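You operate a simulated robot arm through the tools that you are given. There is no shell and no other tool.

Carry out the task below with a simulated robot arm. There is one attempt and no reset: what you move stays moved.

TASK
Scan the loaded slide again at 4800 dpi, return it to the slide tray and switch the slide scanner off.
Fine: one more scan; watch the display; after the scan slide the feed knob to Free, then open the scanner tray; shut it again; leave the dial set; switch off after the scan.

The check looks at the end state, three seconds after you hand in, the way a careful person would. Anything else that was tipped, shoved, dropped, spilled or broken makes it a failure.

THE ROBOT
A 7-joint arm with a two-finger parallel gripper, fixed in place. Base frame: the origin is at the foot of the arm, x ahead of it, y to its left, z up; the work surface is at about z = 800. Readings come in mm, degrees, newtons and seconds.
With the tool pointing down near the work surface it reaches from about 440 to 900 mm from the base axis. Its first joint turns from -17.0 to 126.0 degrees. Payload 1.57 kg.
Tool frame: the origin (TCP) lies between the finger pads and is the grasp point; the fingertips stand 30 mm ahead of it; z points along the fingers, y is the line along which they close. Largest opening 80 mm; finger width 17, thickness 12; the body of the gripper, 40 by 82 mm, starts 80 mm behind the TCP.
Orientation is that of the tool frame in the base frame, as a unit quaternion [w, x, y, z]. With the fingers straight down and closing along the base's y, the tool's x points along the base's -x, its y along +y and its z along -z.

THE INTERFACE
- The arm moves only by the tool drive_tool. Its arguments are lists of equal length, an entry for each row: "linear": the shift along the tool's x, y, z in units of 150 mm (1.0 is 150 mm), a list of three; "dr": the turn, a rotation vector about the tool's x, y, z in units of 60 degrees (1.0 is 60 degrees), a list of three; "fingers": the opening, from 0 (shut) to 1 (fully open). In form: {"linear": [[x, y, z], ...], "dr": [[rx, ry, rz], ...], "fingers": [fingers, ...]}. A call has 1 to 20 rows; each row is the pose to reach, as a shift and turn from the pose commanded when the call began, along the tool's axes at that moment. A call with a number of a shift or a turn outside -1 to 1 is refused whole. Each row takes 0.2 s and may step no farther than 50 mm and 8.6 degrees from the row before; otherwise, or with a gripper value out of range, the whole call is refused. A pose out of reach is approached as far as the arm can. The call stops where the force on the tool passes 40 N (or 10 N more than at its start, if that is more) or the arm is blocked; 0.2 s more then pass. Each finger travels about 45 mm/s and halts on what it meets, pressing with about 31 N; the grip force reading is that of the motor and also rises with nothing between the fingers. The clock runs only during rows and for 0.2 s after the last one: add rows that repeat a pose to give the fingers time. It gives the time, the measured TCP pose, the force on the tool (base axes), the opening and the grip force at its end, in the units of the frame above (readings bear some noise), with the torque about the TCP (base axes, N m) and any sound that the robot's microphone picked up.
- Cameras (640 x 400 px; columns grow to the right, rows downward): "scene" is fixed at [400.8, 501.1, 1439.6]; the picture's right is [-0.96, -0.29, 0.00], its down [-0.13, 0.44, -0.89] and it looks along [0.26, -0.85, -0.46] (base axes); focal length 340 px, centre (320, 200). "wrist" rides on the gripper at [72, -7, -122] in the tool frame; the picture's right is [0.09, 1.00, 0.00], its down [-0.84, 0.08, -0.54] and it looks along [-0.54, 0.05, 0.84] (tool axes); focal length 238 px, centre (320, 200). There is no depth. A picture from a camera that has moved, and an enlarged one, comes with that camera's place and axes in the base frame and with its lens.
- snapshot(camera): a new picture of that camera. It takes no simulated time.
- raise_lower(by): slides the trunk up (or, below 0, down) by that many mm; the arm rides with it, the base frame stays. It gives what a move gives, with no picture.
- enlarge(camera, box): a new picture of the part [left, top, right, bottom] of that camera's present view, enlarged. It takes no simulated time.
- hand_in(): hands the job in; it is judged then, once.

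Places have to be worked out from the pictures, the camera data and where the tool is seen. Open the gripper and draw the arm clear of the work before you hand the job in, unless the task says otherwise.

The tools are called after "Call:" as name(argument=value, ...) on one line, values as JSON. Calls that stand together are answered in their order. drive_tool: Moves the arm, as the interface text tells. Its arguments: {"type":"object","properties":{"linear":{"type":"array","items":{"type":"array","items":{"type":"number"}}},"dr":{"type":"array","items":{"type":"array","items":{"type":"number"}}},"fingers":{"type":"array","items":{"type":"number"}}},"required":["linear","dr","fingers"]} The other tools are called the same way: raise_lower (by) slides the trunk up or down; snapshot (camera) takes a picture; enlarge (camera, box) takes an enlarged picture of a part of a camera's view; hand_in () hands the job in.

At the start:

```text
time_s: 0.0
position: [709.7, -34.2, 1118.9]
ee_rot: [-0.001, 0.0, 1.0, 0.0]
wrist_force: [-0.1, 0.3, -0.4]
moment: [0.0, 0.03, -0.02]
grip_width: 80.2
grip_force: 0.1
trunk travel left (down, up): [-700.0, 90.0]
```

scene: 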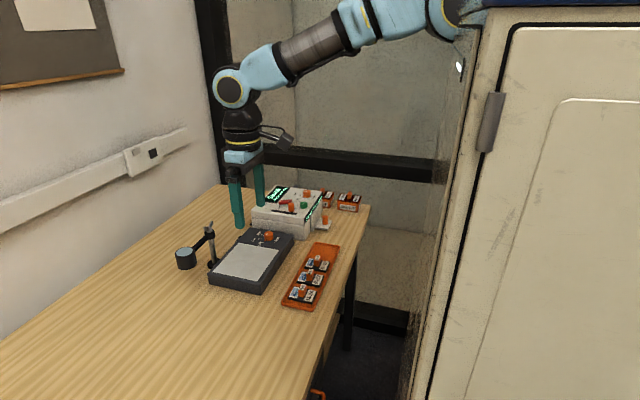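
wrist: 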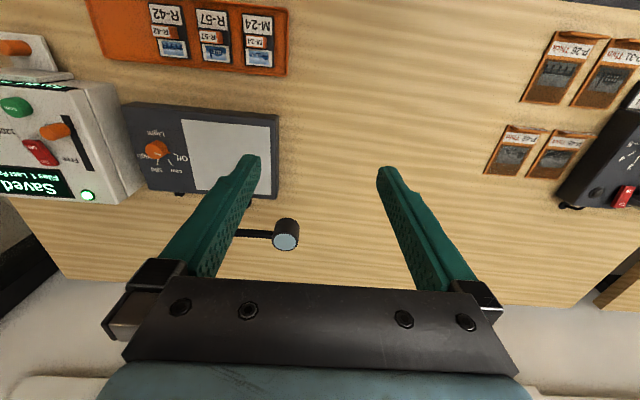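

I begin by looking closely at the scanner area in both cameras before moving anything.

Call:
enlarge(camera="scene", box=[220, 170, 380, 270])

Call:
enlarge(camera="scene", box=[170, 210, 350, 322])

Call:
enlarge(camera="wrist", box=[0, 0, 320, 200])

Call:
enlarge(camera="wrist", box=[440, 0, 640, 220])

```text
4.00 times, centred on (300, 220) of scene
camera zoom: at [400.8, 501.1, 1439.6], right [-0.96, -0.29, 0.0], down [-0.13, 0.44, -0.89], along [0.26, -0.85, -0.46], focal length 1361 px, centre (400, 120)
```

zoom: 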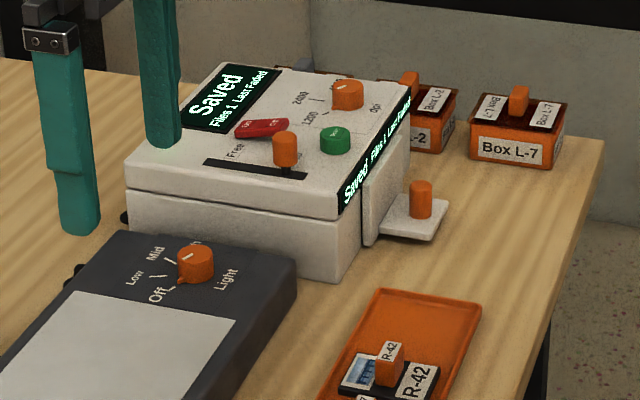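

```text
3.56 times, centred on (260, 266) of scene
camera zoom: at [400.8, 501.1, 1439.6], right [-0.96, -0.29, 0.0], down [-0.13, 0.44, -0.89], along [0.26, -0.85, -0.46], focal length 1210 px, centre (533, -35)
```

zoom: 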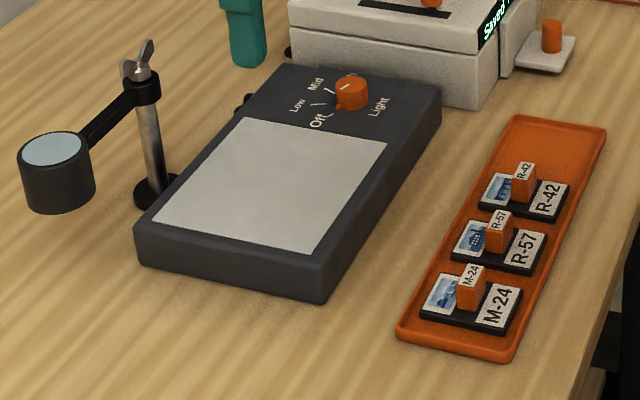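

```text
2.00 times, centred on (160, 100) of wrist
camera zoom: at [635.7, -42.7, 1241.2], right [-0.09, 1.0, 0.0], down [0.84, 0.08, 0.54], along [0.54, 0.05, -0.84], focal length 477 px, centre (640, 400)
```

zoom: 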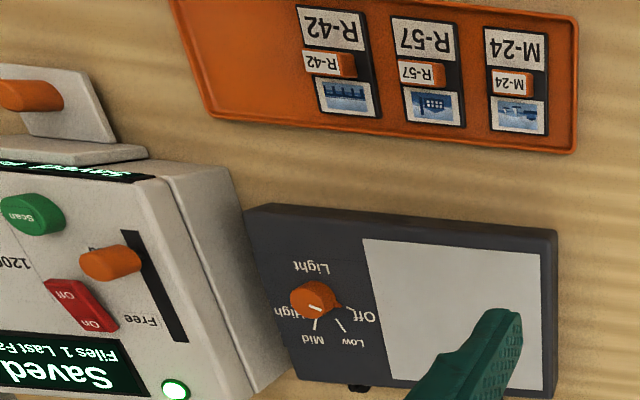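

```text
1.82 times, centred on (540, 110) of wrist
camera zoom: at [635.7, -42.7, 1241.2], right [-0.09, 1.0, 0.0], down [0.84, 0.08, 0.54], along [0.54, 0.05, -0.84], focal length 433 px, centre (-80, 364)
```

zoom: 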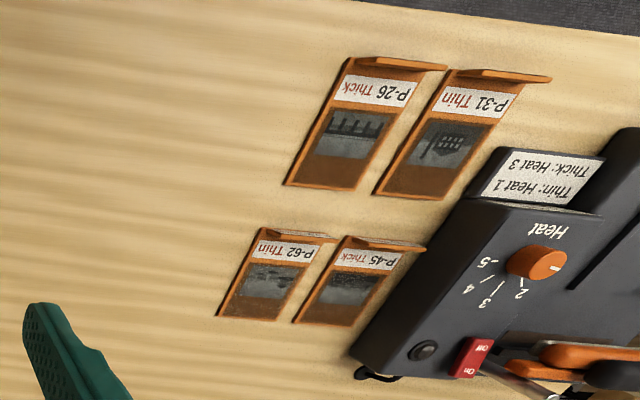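

The scanner sits at about (700–900, -400, 800) with its tray knob near (678, -472, 840). I zoom further to read the labels on the scanner panel.

Call:
enlarge(camera="scene", box=[250, 180, 330, 230])

Call:
enlarge(camera="scene", box=[300, 180, 370, 240])

Call:
enlarge(camera="wrist", box=[0, 20, 130, 210])

```text
8.00 times, centred on (290, 205) of scene
camera zoom: at [400.8, 501.1, 1439.6], right [-0.96, -0.29, 0.0], down [-0.13, 0.44, -0.89], along [0.26, -0.85, -0.46], focal length 2721 px, centre (560, 160)
```

zoom: 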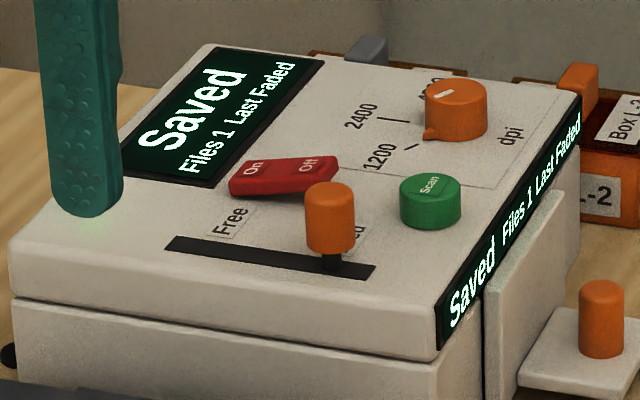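

```text
6.67 times, centred on (335, 210) of scene
camera zoom: at [400.8, 501.1, 1439.6], right [-0.96, -0.29, 0.0], down [-0.13, 0.44, -0.89], along [0.26, -0.85, -0.46], focal length 2268 px, centre (220, 133)
```

zoom: 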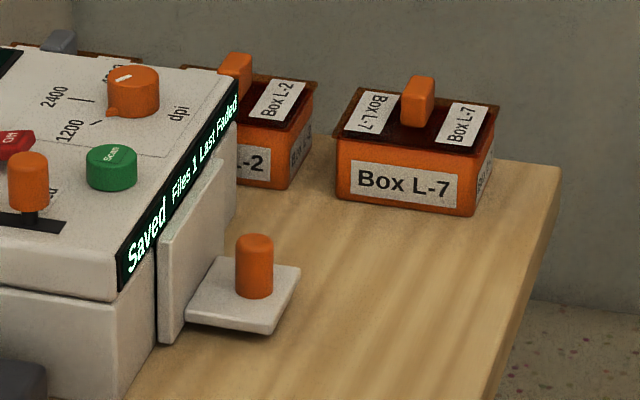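

```text
2.11 times, centred on (65, 115) of wrist
camera zoom: at [635.7, -42.7, 1241.2], right [-0.09, 1.0, 0.0], down [0.84, 0.08, 0.54], along [0.54, 0.05, -0.84], focal length 502 px, centre (857, 379)
```

zoom: 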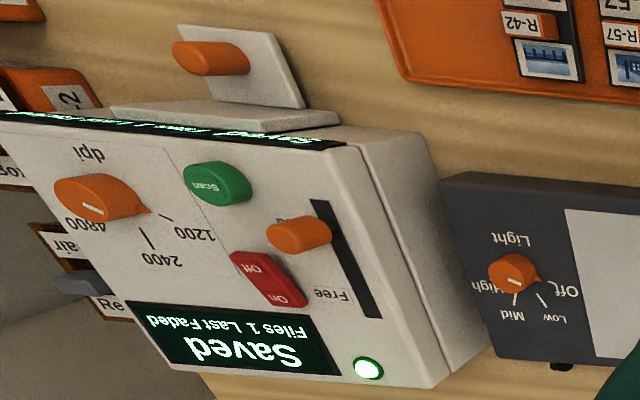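

The scanner panel is at about z=865, with the dial near (780,-580), Scan near (763,-492), the feed knob near (790,-439) and the rocker near (840,-508). I move the arm toward it at a safe height, to check reach and get a closer wrist view.

Call:
drive_tool(linear=[[0, -0.25, 0], [0, -0.5, 0], [0, -0.75, 0], [0, -1.0, 0]], dr=[[0, 0, 0], [0, 0, 0], [0, 0, 0], [0, 0, 0]], fingers=[1, 1, 1, 1])

```text
time_s: 1.0
position: [709.3, -182.5, 1119.0]
ee_rot: [0.0, -0.001, 1.0, 0.0]
wrist_force: [1.3, 1.0, -0.5]
moment: [-0.05, -0.01, 0.02]
grip_width: 80.1
grip_force: 0.2
trunk travel left (down, up): [-700.0, 90.0]
```

The move tracked well. I continue toward -y.

Call:
drive_tool(linear=[[0, -0.25, 0], [0, -0.5, 0], [0, -0.75, 0], [0, -1.0, 0]], dr=[[0, 0, 0], [0, 0, 0], [0, 0, 0], [0, 0, 0]], fingers=[1, 1, 1, 1])

Call:
snapshot(camera="wrist")

Call:
snapshot(camera="scene")

```text
time_s: 2.0
position: [709.8, -334.5, 1120.5]
ee_rot: [-0.001, 0.0, 1.0, 0.0]
wrist_force: [0.8, 0.5, 1.6]
moment: [-0.05, 0.0, 0.02]
grip_width: 80.1
grip_force: 0.0
trunk travel left (down, up): [-700.0, 90.0]
```

```text
taken
camera wrist: at [636.4, -341.9, 1241.9], right [-0.09, 1.0, 0.0], down [0.84, 0.08, 0.54], along [0.54, 0.05, -0.84], focal length 238 px, centre (320, 200)
```

wrist: 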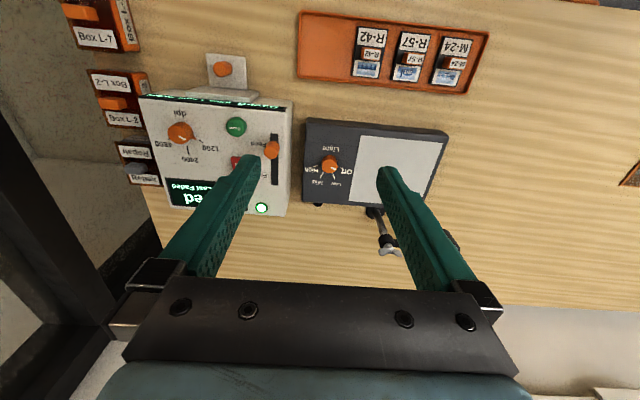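

```text
taken
```

scene: 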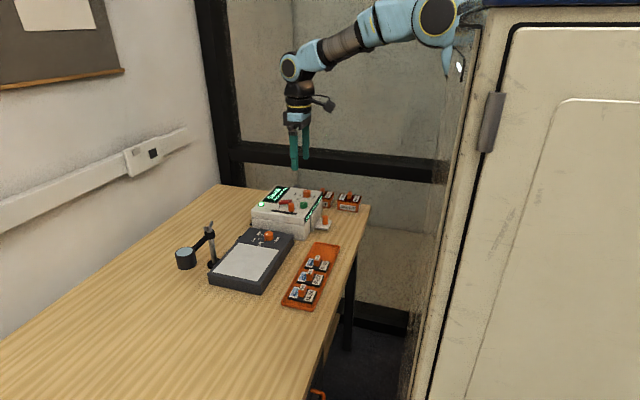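

The arm reaches this region fine. I zoom in on the panel from here.

Call:
enlarge(camera="wrist", box=[120, 80, 300, 220])

Call:
enlarge(camera="wrist", box=[130, 90, 220, 170])

Call:
enlarge(camera="wrist", box=[290, 0, 490, 110])

Call:
enlarge(camera="scene", box=[240, 170, 340, 245])

```text
2.86 times, centred on (210, 150) of wrist
camera zoom: at [636.4, -341.9, 1241.9], right [-0.09, 1.0, 0.0], down [0.84, 0.08, 0.54], along [0.54, 0.05, -0.84], focal length 681 px, centre (634, 343)
```

zoom: 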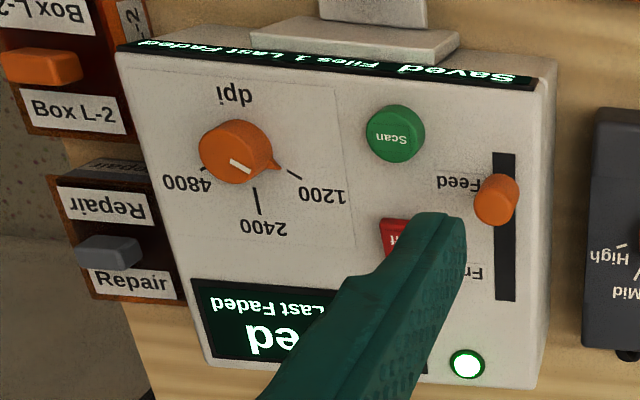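

```text
5.00 times, centred on (175, 130) of wrist
camera zoom: at [636.4, -341.9, 1241.9], right [-0.09, 1.0, 0.0], down [0.84, 0.08, 0.54], along [0.54, 0.05, -0.84], focal length 1192 px, centre (1045, 550)
```

zoom: 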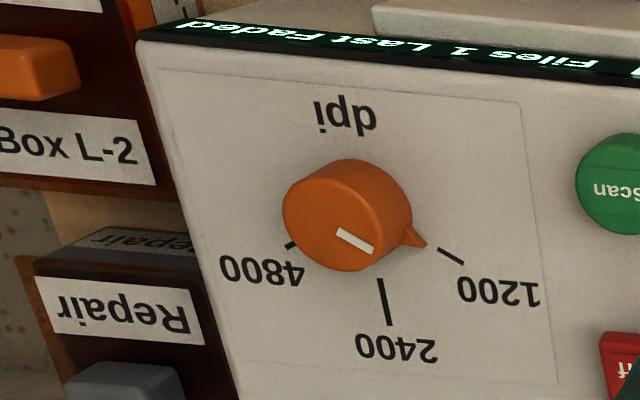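

```text
3.20 times, centred on (390, 55) of wrist
camera zoom: at [636.4, -341.9, 1241.9], right [-0.09, 1.0, 0.0], down [0.84, 0.08, 0.54], along [0.54, 0.05, -0.84], focal length 763 px, centre (96, 664)
```

zoom: 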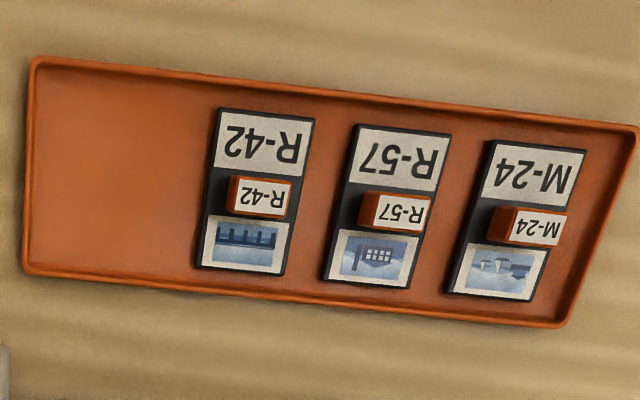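

```text
5.33 times, centred on (290, 208) of scene
camera zoom: at [400.8, 501.1, 1439.6], right [-0.96, -0.29, 0.0], down [-0.13, 0.44, -0.89], along [0.26, -0.85, -0.46], focal length 1814 px, centre (480, 160)
```

zoom: 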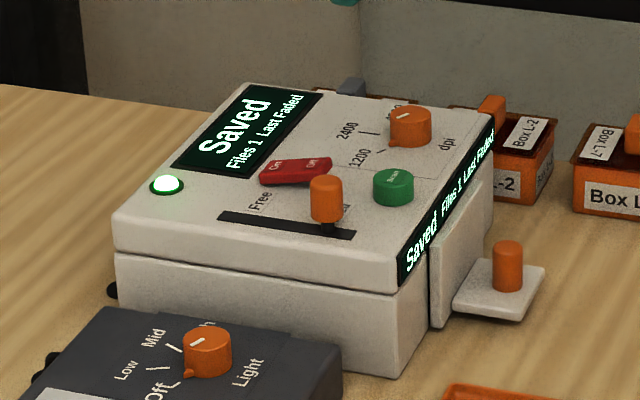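

The panel is flat at about z=885, and the dial pointer is at 1200, with ticks at about ±60° around 2400, which points +x. I now test reach above the panel at a safe height.

Call:
drive_tool(linear=[[-0.05, -0.25, 0], [-0.1, -0.5, 0.05], [-0.15, -0.75, 0.1], [-0.2, -1.0, 0.2]], dr=[[0, 0, 0], [0, 0, 0], [0, 0, 0], [0, 0, 0]], fingers=[1, 1, 1, 1])

Call:
snapshot(camera="wrist")

Call:
snapshot(camera="scene")

```text
time_s: 3.0
position: [738.6, -483.1, 1089.6]
ee_rot: [0.001, -0.002, 1.0, -0.001]
wrist_force: [-1.0, 1.0, 0.4]
moment: [-0.04, 0.03, 0.02]
grip_width: 79.8
grip_force: 0.1
trunk travel left (down, up): [-700.0, 90.0]
```

```text
taken
camera wrist: at [666.0, -491.6, 1211.8], right [-0.09, 1.0, 0.0], down [0.84, 0.08, 0.54], along [0.54, 0.05, -0.84], focal length 238 px, centre (320, 200)
```

wrist: 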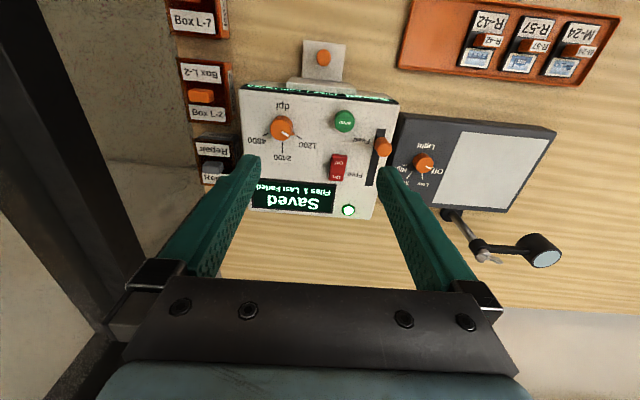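

```text
taken
```

scene: 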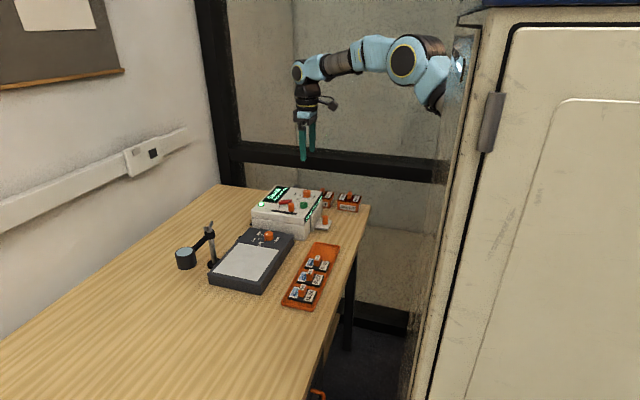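

The arm reaches above the panel. I zoom in for precise positions from this new viewpoint.

Call:
enlarge(camera="wrist", box=[230, 70, 410, 182])

Call:
enlarge(camera="wrist", box=[240, 30, 400, 130])

Call:
enlarge(camera="wrist", box=[240, 130, 400, 230])

```text
3.56 times, centred on (320, 126) of wrist
camera zoom: at [666.0, -491.6, 1211.8], right [-0.09, 1.0, 0.0], down [0.84, 0.08, 0.54], along [0.54, 0.05, -0.84], focal length 848 px, centre (320, 463)
```

zoom: 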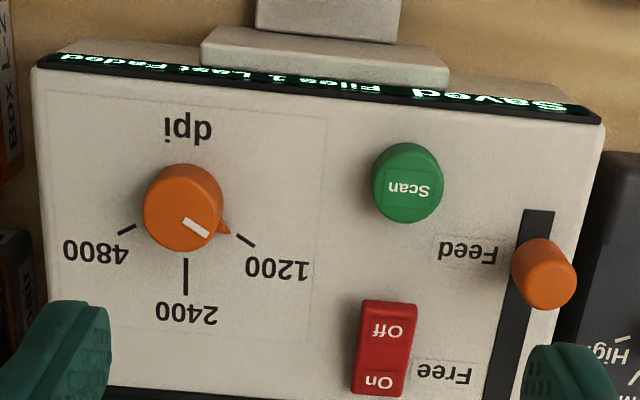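

```text
4.00 times, centred on (320, 80) of wrist
camera zoom: at [666.0, -491.6, 1211.8], right [-0.09, 1.0, 0.0], down [0.84, 0.08, 0.54], along [0.54, 0.05, -0.84], focal length 953 px, centre (320, 680)
```

zoom: 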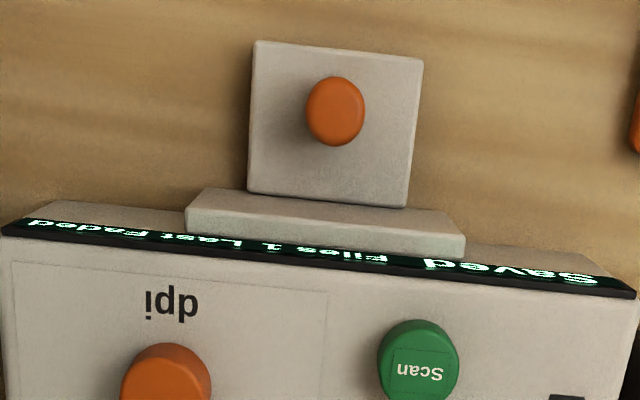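

```text
4.00 times, centred on (320, 180) of wrist
camera zoom: at [666.0, -491.6, 1211.8], right [-0.09, 1.0, 0.0], down [0.84, 0.08, 0.54], along [0.54, 0.05, -0.84], focal length 953 px, centre (320, 280)
```

zoom: 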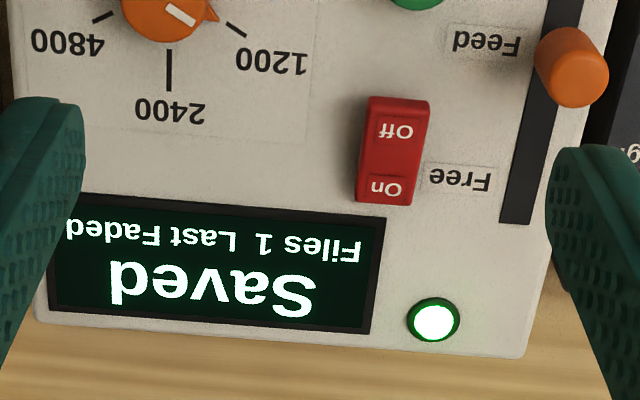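

The dial centre computes to (761.5, -534), with its top at about z=903. I move above it at z≈1000 while turning the tool -60° about its z, so the fingers straddle the dial clear of its pointer nub.

Call:
drive_tool(linear=[[-0.02, -0.042, 0.075], [-0.038, -0.085, 0.15], [-0.057, -0.127, 0.224], [-0.076, -0.17, 0.3], [-0.096, -0.212, 0.373], [-0.115, -0.254, 0.448], [-0.134, -0.297, 0.522], [-0.153, -0.339, 0.597]], dr=[[0, 0, -0.125], [0, 0, -0.25], [0, 0, -0.375], [0, 0, -0.5], [0, 0, -0.625], [0, 0, -0.75], [0, 0, -0.875], [0, 0, -1.0]], fingers=[0.9, 0.8, 0.7, 0.7, 0.7, 0.7, 0.7, 0.7])

Call:
snapshot(camera="wrist")

Call:
enlarge(camera="scene", box=[220, 40, 420, 240])

```text
time_s: 4.8
position: [761.8, -536.0, 1000.3]
ee_rot: [0.0, -0.501, 0.865, 0.0]
wrist_force: [0.2, -0.1, 0.4]
moment: [-0.01, -0.03, 0.02]
grip_width: 56.0
grip_force: 0.1
trunk travel left (down, up): [-700.0, 90.0]
```

```text
taken
camera wrist: at [730.6, -602.4, 1122.0], right [-0.91, 0.42, 0.0], down [0.35, 0.76, 0.54], along [0.23, 0.49, -0.84], focal length 238 px, centre (320, 200)
```

wrist: 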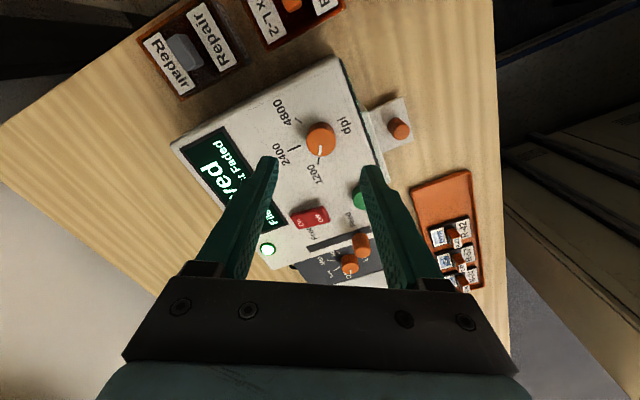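

```text
2.00 times, centred on (320, 140) of scene
camera zoom: at [400.8, 501.1, 1439.6], right [-0.96, -0.29, 0.0], down [-0.13, 0.44, -0.89], along [0.26, -0.85, -0.46], focal length 680 px, centre (320, 320)
```

zoom: 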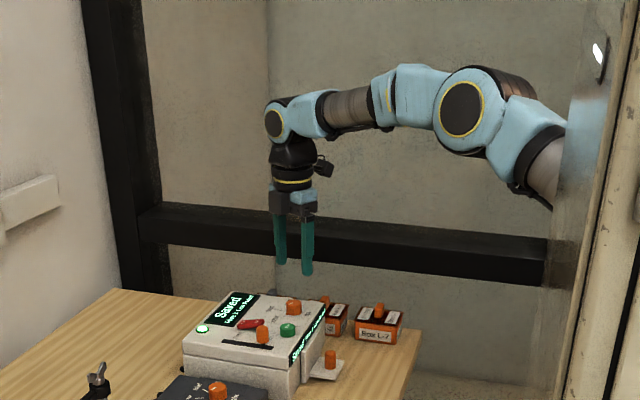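

Rotation tracked well. I zoom in to verify the dial centre from this viewpoint.

Call:
enlarge(camera="wrist", box=[250, 80, 410, 180])

```text
4.00 times, centred on (330, 130) of wrist
camera zoom: at [730.6, -602.4, 1122.0], right [-0.91, 0.42, 0.0], down [0.35, 0.76, 0.54], along [0.23, 0.49, -0.84], focal length 953 px, centre (280, 480)
```

zoom: 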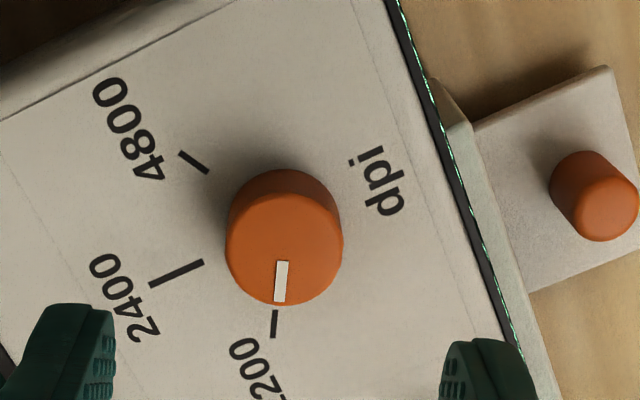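

The dial top centre checks out at (762, -533.5). I descend to TCP z≈921, so the fingertips are about 5 mm above the panel, with a small lateral correction.

Call:
drive_tool(linear=[[-0.016, 0.005, 0.13], [-0.016, 0.005, 0.26], [-0.016, 0.005, 0.39], [-0.016, 0.005, 0.46], [-0.016, 0.005, 0.5], [-0.016, 0.005, 0.528]], dr=[[0, 0, 0], [0, 0, 0], [0, 0, 0], [0, 0, 0], [0, 0, 0], [0, 0, 0]], fingers=[0.7, 0.7, 0.7, 0.7, 0.7, 0.7])

Call:
snapshot(camera="wrist")

Call:
enlarge(camera="scene", box=[240, 140, 360, 240])

```text
time_s: 6.2
position: [762.1, -534.6, 920.7]
ee_rot: [-0.001, -0.499, 0.866, -0.001]
wrist_force: [0.4, -0.5, 0.2]
moment: [-0.01, 0.01, 0.02]
grip_width: 55.8
grip_force: 0.1
trunk travel left (down, up): [-700.0, 90.0]
```

```text
taken
camera wrist: at [730.9, -600.0, 1042.4], right [-0.91, 0.42, 0.0], down [0.35, 0.76, 0.54], along [0.23, 0.49, -0.84], focal length 238 px, centre (320, 200)
```

wrist: 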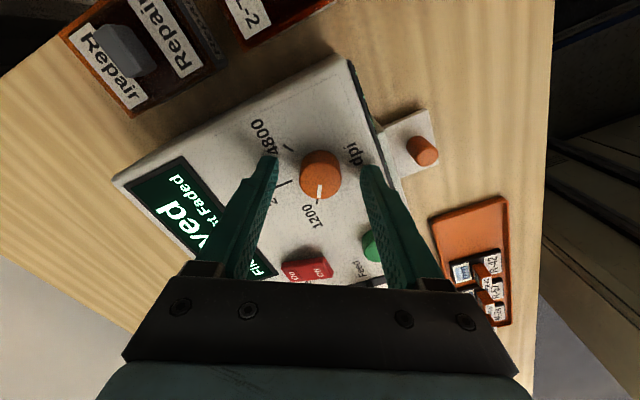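

```text
4.00 times, centred on (300, 190) of scene
camera zoom: at [400.8, 501.1, 1439.6], right [-0.96, -0.29, 0.0], down [-0.13, 0.44, -0.89], along [0.26, -0.85, -0.46], focal length 1361 px, centre (400, 240)
```

zoom: 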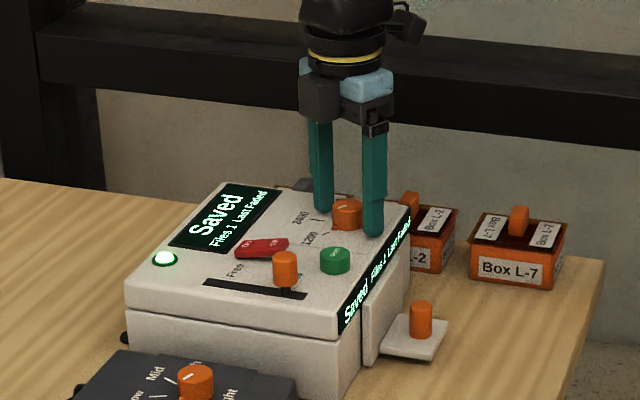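

The fingers straddle the dial, well centred and not touching. I close the grip on the dial.

Call:
drive_tool(linear=[[0, 0, 0], [0, 0, 0], [0, 0, 0], [0, 0, 0]], dr=[[0, 0, 0], [0, 0, 0], [0, 0, 0], [0, 0, 0]], fingers=[0.45, 0.3, 0.3, 0.3])

Call:
enlarge(camera="wrist", box=[220, 110, 420, 235])

```text
time_s: 7.2
position: [760.7, -533.6, 921.3]
ee_rot: [0.0, -0.5, 0.866, 0.0]
wrist_force: [-1.4, 1.9, -0.6]
moment: [0.05, 0.11, 0.02]
grip_width: 27.7
grip_force: 31.3
trunk travel left (down, up): [-700.0, 90.0]
```

```text
3.20 times, centred on (320, 172) of wrist
camera zoom: at [730.7, -599.9, 1042.4], right [-0.91, 0.42, 0.0], down [0.35, 0.76, 0.54], along [0.23, 0.49, -0.84], focal length 763 px, centre (320, 288)
```

zoom: 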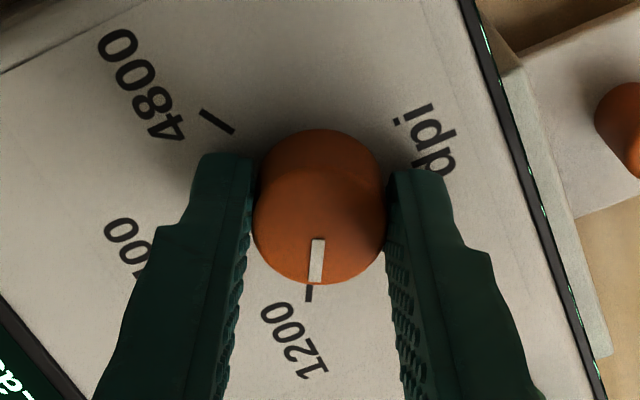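

Grip is firm at 27.7 mm. I turn the tool +60° about its z (clockwise from above), carrying the dial from 1200 toward 2400.

Call:
drive_tool(linear=[[0, 0, 0], [0, 0, 0], [0, 0, 0], [0, 0, 0], [0, 0, 0], [0, 0, 0], [0, 0, 0], [0, 0, 0]], dr=[[0, 0, 0.125], [0, 0, 0.25], [0, 0, 0.375], [0, 0, 0.5], [0, 0, 0.625], [0, 0, 0.75], [0, 0, 0.875], [0, 0, 1.0]], fingers=[0.3, 0.3, 0.3, 0.3, 0.3, 0.3, 0.3, 0.3])

Call:
enlarge(camera="wrist", box=[220, 110, 420, 235])

```text
time_s: 9.0
position: [762.3, -533.3, 919.5]
ee_rot: [-0.001, 0.001, 1.0, 0.001]
wrist_force: [-13.9, 10.3, -5.3]
moment: [0.35, 0.24, 0.0]
grip_width: 27.2
grip_force: 37.5
trunk travel left (down, up): [-700.0, 90.0]
```

```text
3.20 times, centred on (320, 172) of wrist
camera zoom: at [688.8, -540.4, 1042.5], right [-0.09, 1.0, 0.0], down [0.84, 0.08, 0.54], along [0.54, 0.05, -0.84], focal length 763 px, centre (320, 288)
```

zoom: 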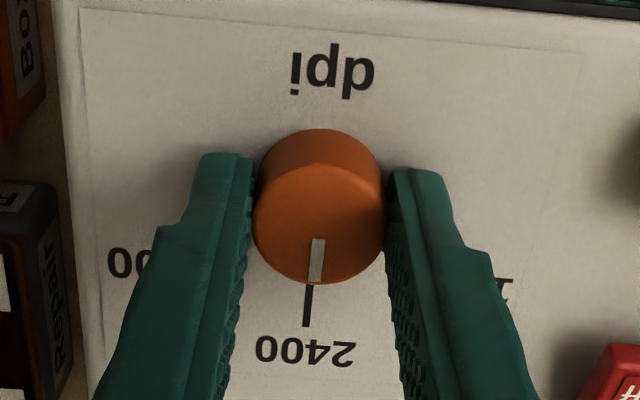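

The dial now points at 2400, but some lateral strain (~17 N) built up. I release to relax and will regrip before continuing.

Call:
drive_tool(linear=[[0, 0, 0], [0, 0, 0], [0, 0, 0]], dr=[[0, 0, 0], [0, 0, 0], [0, 0, 0]], fingers=[0.6, 0.6, 0.6])

Call:
enlarge(camera="wrist", box=[220, 110, 420, 235])

```text
time_s: 9.8
position: [762.1, -532.9, 921.1]
ee_rot: [0.0, 0.0, 1.0, 0.0]
wrist_force: [0.0, -0.7, 0.2]
moment: [0.03, 0.01, 0.0]
grip_width: 47.9
grip_force: 0.1
trunk travel left (down, up): [-700.0, 90.0]
```

```text
3.20 times, centred on (320, 172) of wrist
camera zoom: at [689.3, -541.4, 1042.9], right [-0.09, 1.0, 0.0], down [0.84, 0.08, 0.54], along [0.54, 0.05, -0.84], focal length 763 px, centre (320, 288)
```

zoom: 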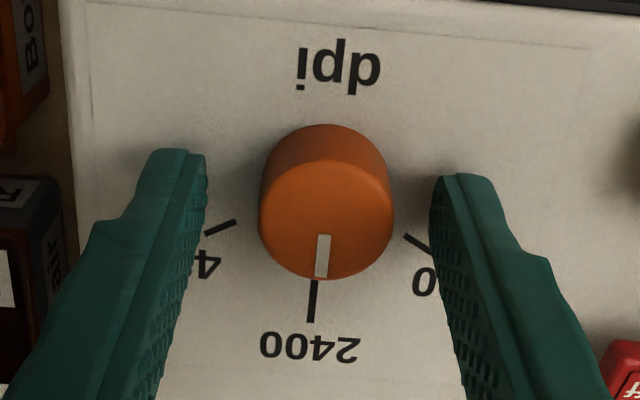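

The dial stayed at 2400. I regrip and turn another +60° toward 4800.

Call:
drive_tool(linear=[[0, 0, 0], [0, 0, 0], [0, 0, 0], [0, 0, 0], [0, 0, 0], [0, 0, 0], [0, 0, 0], [0, 0, 0], [0, 0, 0], [0, 0, 0], [0, 0, 0]], dr=[[0, 0, 0], [0, 0, 0], [0, 0, 0], [0, 0, 0.125], [0, 0, 0.25], [0, 0, 0.375], [0, 0, 0.5], [0, 0, 0.625], [0, 0, 0.75], [0, 0, 0.875], [0, 0, 1.0]], fingers=[0.3, 0.3, 0.3, 0.3, 0.3, 0.3, 0.3, 0.3, 0.3, 0.3, 0.3])

Call:
enlarge(camera="wrist", box=[220, 110, 420, 235])

```text
time_s: 12.2
position: [762.1, -533.0, 920.0]
ee_rot: [-0.001, 0.501, 0.866, 0.0]
wrist_force: [-3.9, 10.8, 1.7]
moment: [0.49, 0.35, 0.04]
grip_width: 27.2
grip_force: 37.5
trunk travel left (down, up): [-700.0, 90.0]
```

```text
3.20 times, centred on (320, 172) of wrist
camera zoom: at [719.7, -474.9, 1042.8], right [0.82, 0.58, 0.0], down [0.48, -0.69, 0.54], along [0.31, -0.44, -0.84], focal length 763 px, centre (320, 288)
```

zoom: 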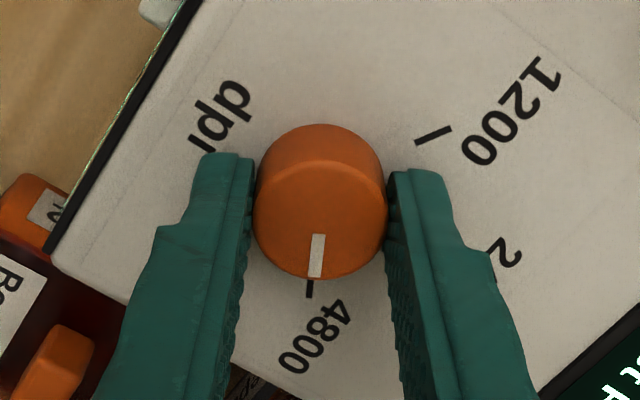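

The dial mark now lines up with 4800. I release the dial and lift straight up.

Call:
drive_tool(linear=[[0, 0, 0], [0, 0, 0], [0, 0, 0], [0, 0, -0.15], [0, 0, -0.3], [0, 0, -0.5]], dr=[[0, 0, 0], [0, 0, 0], [0, 0, 0], [0, 0, 0], [0, 0, 0], [0, 0, 0]], fingers=[0.5, 0.6, 0.6, 0.6, 0.6, 0.6])

Call:
enlarge(camera="wrist", box=[220, 80, 420, 205])

Call:
enlarge(camera="scene", box=[240, 170, 340, 245])

```text
time_s: 13.6
position: [762.1, -535.3, 995.8]
ee_rot: [0.0, 0.5, 0.866, 0.0]
wrist_force: [0.0, -0.2, -1.0]
moment: [0.01, 0.03, 0.0]
grip_width: 48.0
grip_force: 0.1
trunk travel left (down, up): [-700.0, 90.0]
```

```text
3.20 times, centred on (320, 142) of wrist
camera zoom: at [719.3, -476.1, 1117.2], right [0.82, 0.58, 0.0], down [0.49, -0.69, 0.54], along [0.31, -0.44, -0.84], focal length 763 px, centre (320, 384)
```

zoom: 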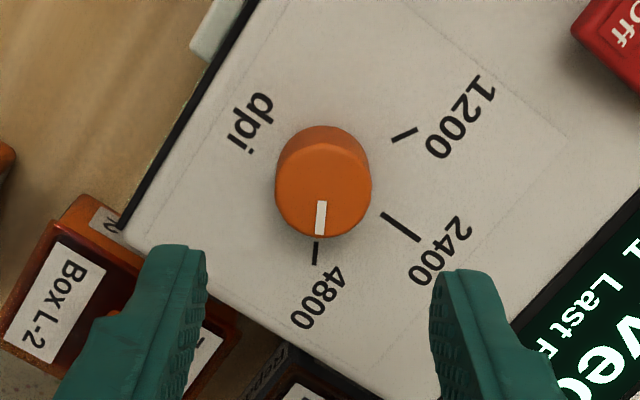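

```text
5.33 times, centred on (290, 208) of scene
camera zoom: at [400.8, 501.1, 1439.6], right [-0.96, -0.29, 0.0], down [-0.13, 0.44, -0.89], along [0.26, -0.85, -0.46], focal length 1814 px, centre (480, 160)
```

zoom: 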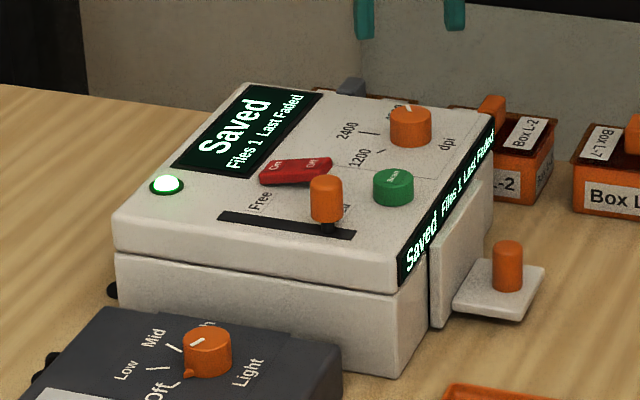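

The dial reads 4800. Next I turn back to zero yaw, close the fingers and hover over the Scan button at about (743,-453.5).

Call:
drive_tool(linear=[[0.067, 0.02, 0.0], [0.134, 0.041, 0.0], [0.201, 0.061, 0.0], [0.268, 0.082, 0.05], [0.335, 0.102, 0.1], [0.402, 0.122, 0.15], [0.469, 0.143, 0.2], [0.536, 0.163, 0.239], [0.536, 0.163, 0.239]], dr=[[0, 0, -0.125], [0, 0, -0.25], [0, 0, -0.375], [0, 0, -0.5], [0, 0, -0.625], [0, 0, -0.75], [0, 0, -0.875], [0, 0, -1.0], [0, 0, -1.0]], fingers=[0.5, 0.4, 0.3, 0.2, 0.1, 0, 0, 0, 0])

Call:
enlarge(camera="wrist", box=[220, 80, 420, 205])

Call:
enlarge(camera="scene", box=[240, 140, 360, 240])

```text
time_s: 15.6
position: [743.6, -451.0, 959.4]
ee_rot: [0.0, -0.001, 1.0, 0.0]
wrist_force: [-0.6, 0.5, 0.1]
moment: [0.01, -0.02, 0.01]
grip_width: 0.2
grip_force: 21.5
trunk travel left (down, up): [-700.0, 90.0]
```

```text
3.20 times, centred on (320, 142) of wrist
camera zoom: at [669.8, -459.5, 1081.6], right [-0.09, 1.0, 0.0], down [0.84, 0.08, 0.54], along [0.54, 0.05, -0.84], focal length 763 px, centre (320, 384)
```

zoom: 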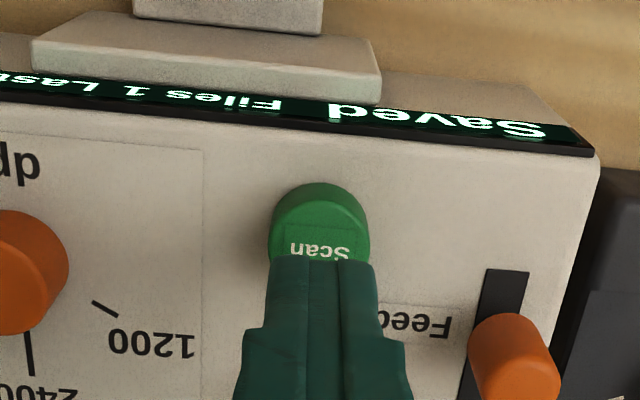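

```text
4.00 times, centred on (300, 190) of scene
camera zoom: at [400.8, 501.1, 1439.6], right [-0.96, -0.29, 0.0], down [-0.13, 0.44, -0.89], along [0.26, -0.85, -0.46], focal length 1361 px, centre (400, 240)
```

zoom: 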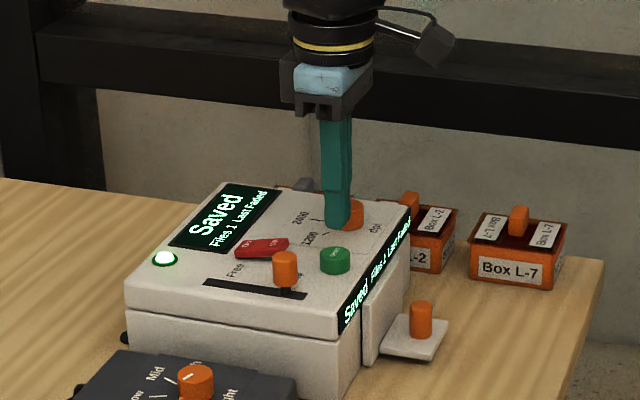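

The button top centre is at (744,-453). I descend so the closed fingertips stop about 3 mm above the button.

Call:
drive_tool(linear=[[0, -0.013, 0.07], [0, -0.013, 0.12], [0, -0.013, 0.16]], dr=[[0, 0, 0], [0, 0, 0], [0, 0, 0]], fingers=[0, 0, 0])

Call:
enlarge(camera="scene", box=[270, 170, 350, 230])

Call:
enlarge(camera="wrist", box=[220, 80, 420, 205])

```text
time_s: 16.4
position: [741.9, -453.2, 935.5]
ee_rot: [0.0, 0.0, 1.0, 0.0]
wrist_force: [0.6, 0.3, 0.6]
moment: [0.01, 0.01, 0.0]
grip_width: 0.0
grip_force: 21.4
trunk travel left (down, up): [-700.0, 90.0]
```

```text
6.67 times, centred on (310, 200) of scene
camera zoom: at [400.8, 501.1, 1439.6], right [-0.96, -0.29, 0.0], down [-0.13, 0.44, -0.89], along [0.26, -0.85, -0.46], focal length 2268 px, centre (387, 200)
```

zoom: 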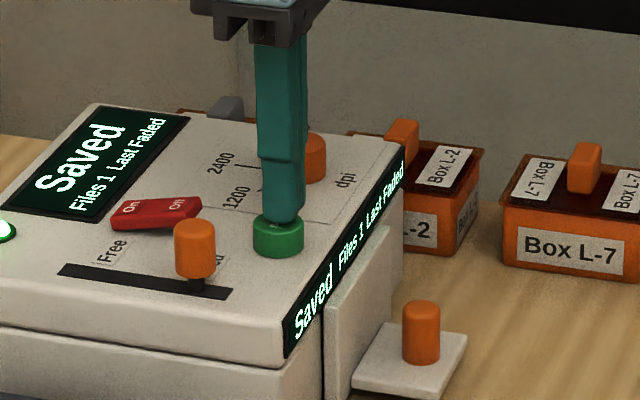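

```text
3.20 times, centred on (320, 142) of wrist
camera zoom: at [670.3, -461.3, 1058.0], right [-0.09, 1.0, 0.0], down [0.84, 0.08, 0.54], along [0.54, 0.05, -0.84], focal length 763 px, centre (320, 384)
```

zoom: 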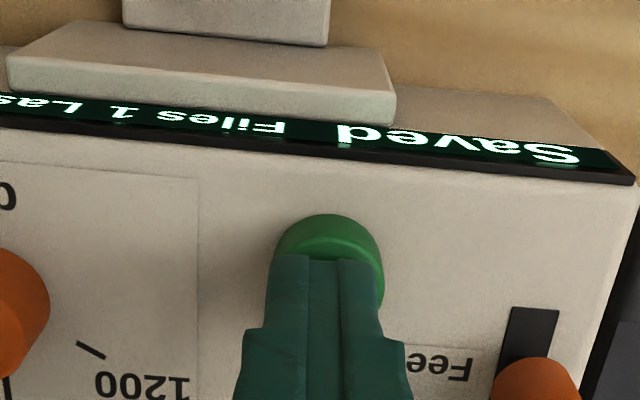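

The tips are centred just above the Scan button. I press down in small steps and watch the force.

Call:
drive_tool(linear=[[0, 0, 0.0133], [0, 0, 0.0267], [0, 0, 0.04]], dr=[[0, 0, 0], [0, 0, 0], [0, 0, 0]], fingers=[0, 0, 0])

Call:
enlarge(camera="scene", box=[240, 170, 340, 245])

```text
time_s: 17.2
position: [742.4, -454.1, 930.7]
ee_rot: [0.001, -0.001, 1.0, 0.0]
wrist_force: [0.8, 0.6, 1.9]
moment: [0.02, -0.05, -0.03]
grip_width: 0.0
grip_force: 21.6
trunk travel left (down, up): [-700.0, 90.0]
```

```text
5.33 times, centred on (290, 208) of scene
camera zoom: at [400.8, 501.1, 1439.6], right [-0.96, -0.29, 0.0], down [-0.13, 0.44, -0.89], along [0.26, -0.85, -0.46], focal length 1814 px, centre (480, 160)
```

zoom: 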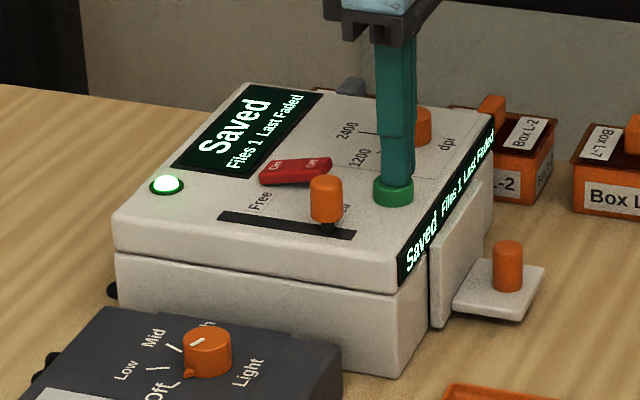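

Light contact may be starting (about 2 N), with no change on the display. I press a little further.

Call:
drive_tool(linear=[[0, 0, 0.01], [0, 0, 0.02]], dr=[[0, 0, 0], [0, 0, 0]], fingers=[0, 0])

Call:
enlarge(camera="scene", box=[240, 170, 340, 245])

```text
time_s: 17.8
position: [742.8, -453.7, 927.6]
ee_rot: [0.002, 0.0, 1.0, 0.0]
wrist_force: [1.0, -0.3, 4.8]
moment: [0.03, -0.07, 0.0]
grip_width: 0.0
grip_force: 21.3
trunk travel left (down, up): [-700.0, 90.0]
heard: click
```

```text
5.33 times, centred on (290, 208) of scene
camera zoom: at [400.8, 501.1, 1439.6], right [-0.96, -0.29, 0.0], down [-0.13, 0.44, -0.89], along [0.26, -0.85, -0.46], focal length 1814 px, centre (480, 160)
```

zoom: 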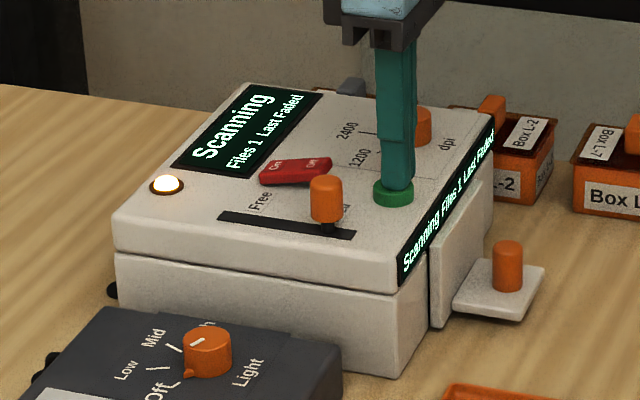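

It clicked and the display shows "Scanning" with an amber lamp. I lift straight off the button and wait.

Call:
drive_tool(linear=[[0, 0, -0.05], [0, 0, -0.15], [0, 0, -0.3], [0, 0, -0.5], [0, 0, -0.5], [0, 0, -0.5], [0, 0, -0.5], [0, 0, -0.5]], dr=[[0, 0, 0], [0, 0, 0], [0, 0, 0], [0, 0, 0], [0, 0, 0], [0, 0, 0], [0, 0, 0], [0, 0, 0]], fingers=[0, 0, 0, 0, 0, 0, 0, 0])

Call:
enlarge(camera="scene", box=[240, 170, 340, 245])

```text
time_s: 19.6
position: [743.3, -453.9, 1002.2]
ee_rot: [0.0, 0.0, 1.0, 0.0]
wrist_force: [-0.2, 0.5, -0.1]
moment: [0.0, -0.01, 0.02]
grip_width: 0.0
grip_force: 21.2
trunk travel left (down, up): [-700.0, 90.0]
```

```text
5.33 times, centred on (290, 208) of scene
camera zoom: at [400.8, 501.1, 1439.6], right [-0.96, -0.29, 0.0], down [-0.13, 0.44, -0.89], along [0.26, -0.85, -0.46], focal length 1814 px, centre (480, 160)
```

zoom: 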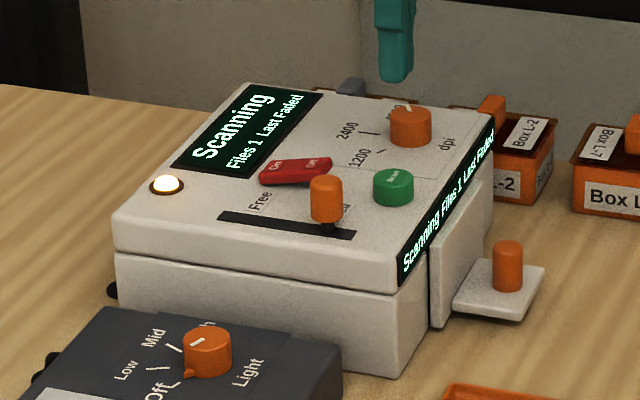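

Still scanning. Meanwhile I move above the feed knob at about (771,-400), opening the fingers, and keep waiting.

Call:
drive_tool(linear=[[-0.06, 0.12, 0], [-0.12, 0.24, 0], [-0.187, 0.357, 0], [-0.187, 0.357, 0], [-0.187, 0.357, 0], [-0.187, 0.357, 0]], dr=[[0, 0, 0], [0, 0, 0], [0, 0, 0], [0, 0, 0], [0, 0, 0], [0, 0, 0]], fingers=[0.2, 0.4, 0.6, 0.6, 0.6, 0.6])

Call:
enlarge(camera="scene", box=[240, 170, 340, 245])

Call:
enlarge(camera="wrist", box=[220, 80, 420, 205])

```text
time_s: 21.0
position: [771.9, -399.8, 1001.3]
ee_rot: [0.0, 0.0, 1.0, 0.001]
wrist_force: [0.2, 0.6, 0.4]
moment: [-0.01, 0.02, -0.01]
grip_width: 48.2
grip_force: 0.1
trunk travel left (down, up): [-700.0, 90.0]
```

```text
5.33 times, centred on (290, 208) of scene
camera zoom: at [400.8, 501.1, 1439.6], right [-0.96, -0.29, 0.0], down [-0.13, 0.44, -0.89], along [0.26, -0.85, -0.46], focal length 1814 px, centre (480, 160)
```

zoom: 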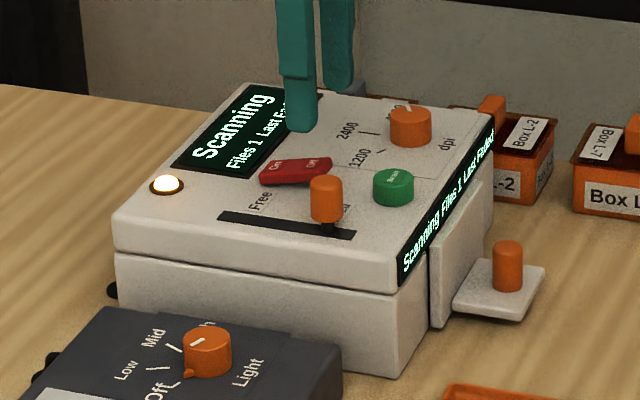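

```text
3.20 times, centred on (320, 142) of wrist
camera zoom: at [698.3, -406.6, 1123.8], right [-0.09, 1.0, 0.0], down [0.84, 0.08, 0.54], along [0.54, 0.05, -0.84], focal length 763 px, centre (320, 384)
```

zoom: 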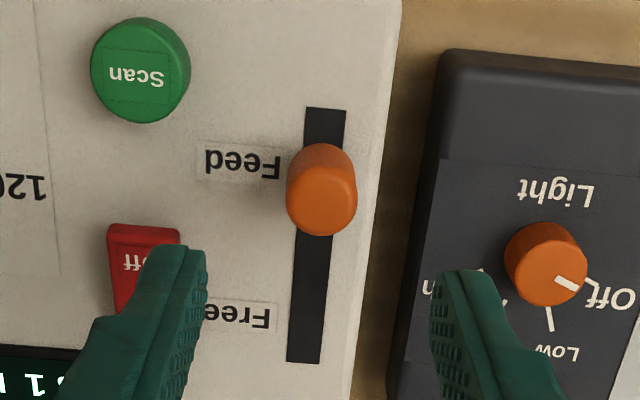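

Knob top is at (770,-399.5), right below the gripper. I wait for the scan to finish, narrowing the fingers meanwhile.

Call:
drive_tool(linear=[[0.01, 0, 0], [0.01, 0, 0], [0.01, 0, 0], [0.01, 0, 0], [0.01, 0, 0], [0.01, 0, 0], [0.01, 0, 0], [0.01, 0, 0], [0.01, 0, 0], [0.01, 0, 0], [0.01, 0, 0], [0.01, 0, 0], [0.01, 0, 0], [0.01, 0, 0], [0.01, 0, 0]], dr=[[0, 0, 0], [0, 0, 0], [0, 0, 0], [0, 0, 0], [0, 0, 0], [0, 0, 0], [0, 0, 0], [0, 0, 0], [0, 0, 0], [0, 0, 0], [0, 0, 0], [0, 0, 0], [0, 0, 0], [0, 0, 0], [0, 0, 0]], fingers=[0.45, 0.45, 0.45, 0.45, 0.45, 0.45, 0.45, 0.45, 0.45, 0.45, 0.45, 0.45, 0.45, 0.45, 0.45])

Call:
enlarge(camera="scene", box=[240, 170, 340, 245])

```text
time_s: 24.2
position: [769.5, -399.5, 1001.5]
ee_rot: [0.0, 0.0, 1.0, 0.0]
wrist_force: [0.1, -0.9, -0.8]
moment: [0.01, 0.02, -0.02]
grip_width: 35.9
grip_force: 0.0
trunk travel left (down, up): [-700.0, 90.0]
```

```text
5.33 times, centred on (290, 208) of scene
camera zoom: at [400.8, 501.1, 1439.6], right [-0.96, -0.29, 0.0], down [-0.13, 0.44, -0.89], along [0.26, -0.85, -0.46], focal length 1814 px, centre (480, 160)
```

zoom: 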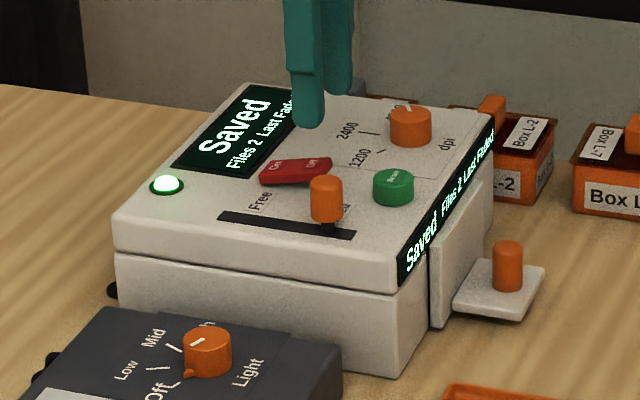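

The display now shows "Saved, Files 2". I read the display closely to check what "Last" says.

Call:
enlarge(camera="scene", box=[300, 190, 345, 230])

Call:
enlarge(camera="wrist", box=[120, 60, 420, 240])

```text
10.00 times, centred on (322, 210) of scene
camera zoom: at [400.8, 501.1, 1439.6], right [-0.96, -0.29, 0.0], down [-0.13, 0.44, -0.89], along [0.26, -0.85, -0.46], focal length 3402 px, centre (295, 100)
```

zoom: 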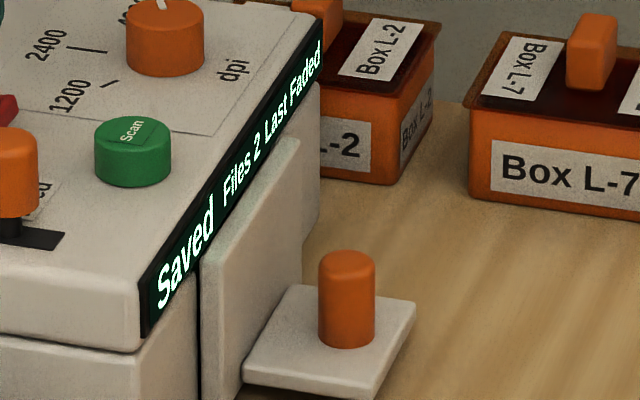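

```text
2.13 times, centred on (270, 150) of wrist
camera zoom: at [696.6, -407.0, 1123.7], right [-0.09, 1.0, 0.0], down [0.84, 0.08, 0.54], along [0.54, 0.05, -0.84], focal length 508 px, centre (427, 307)
```

zoom: 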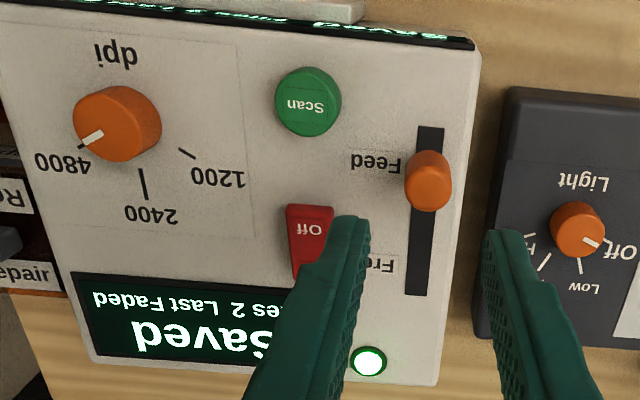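

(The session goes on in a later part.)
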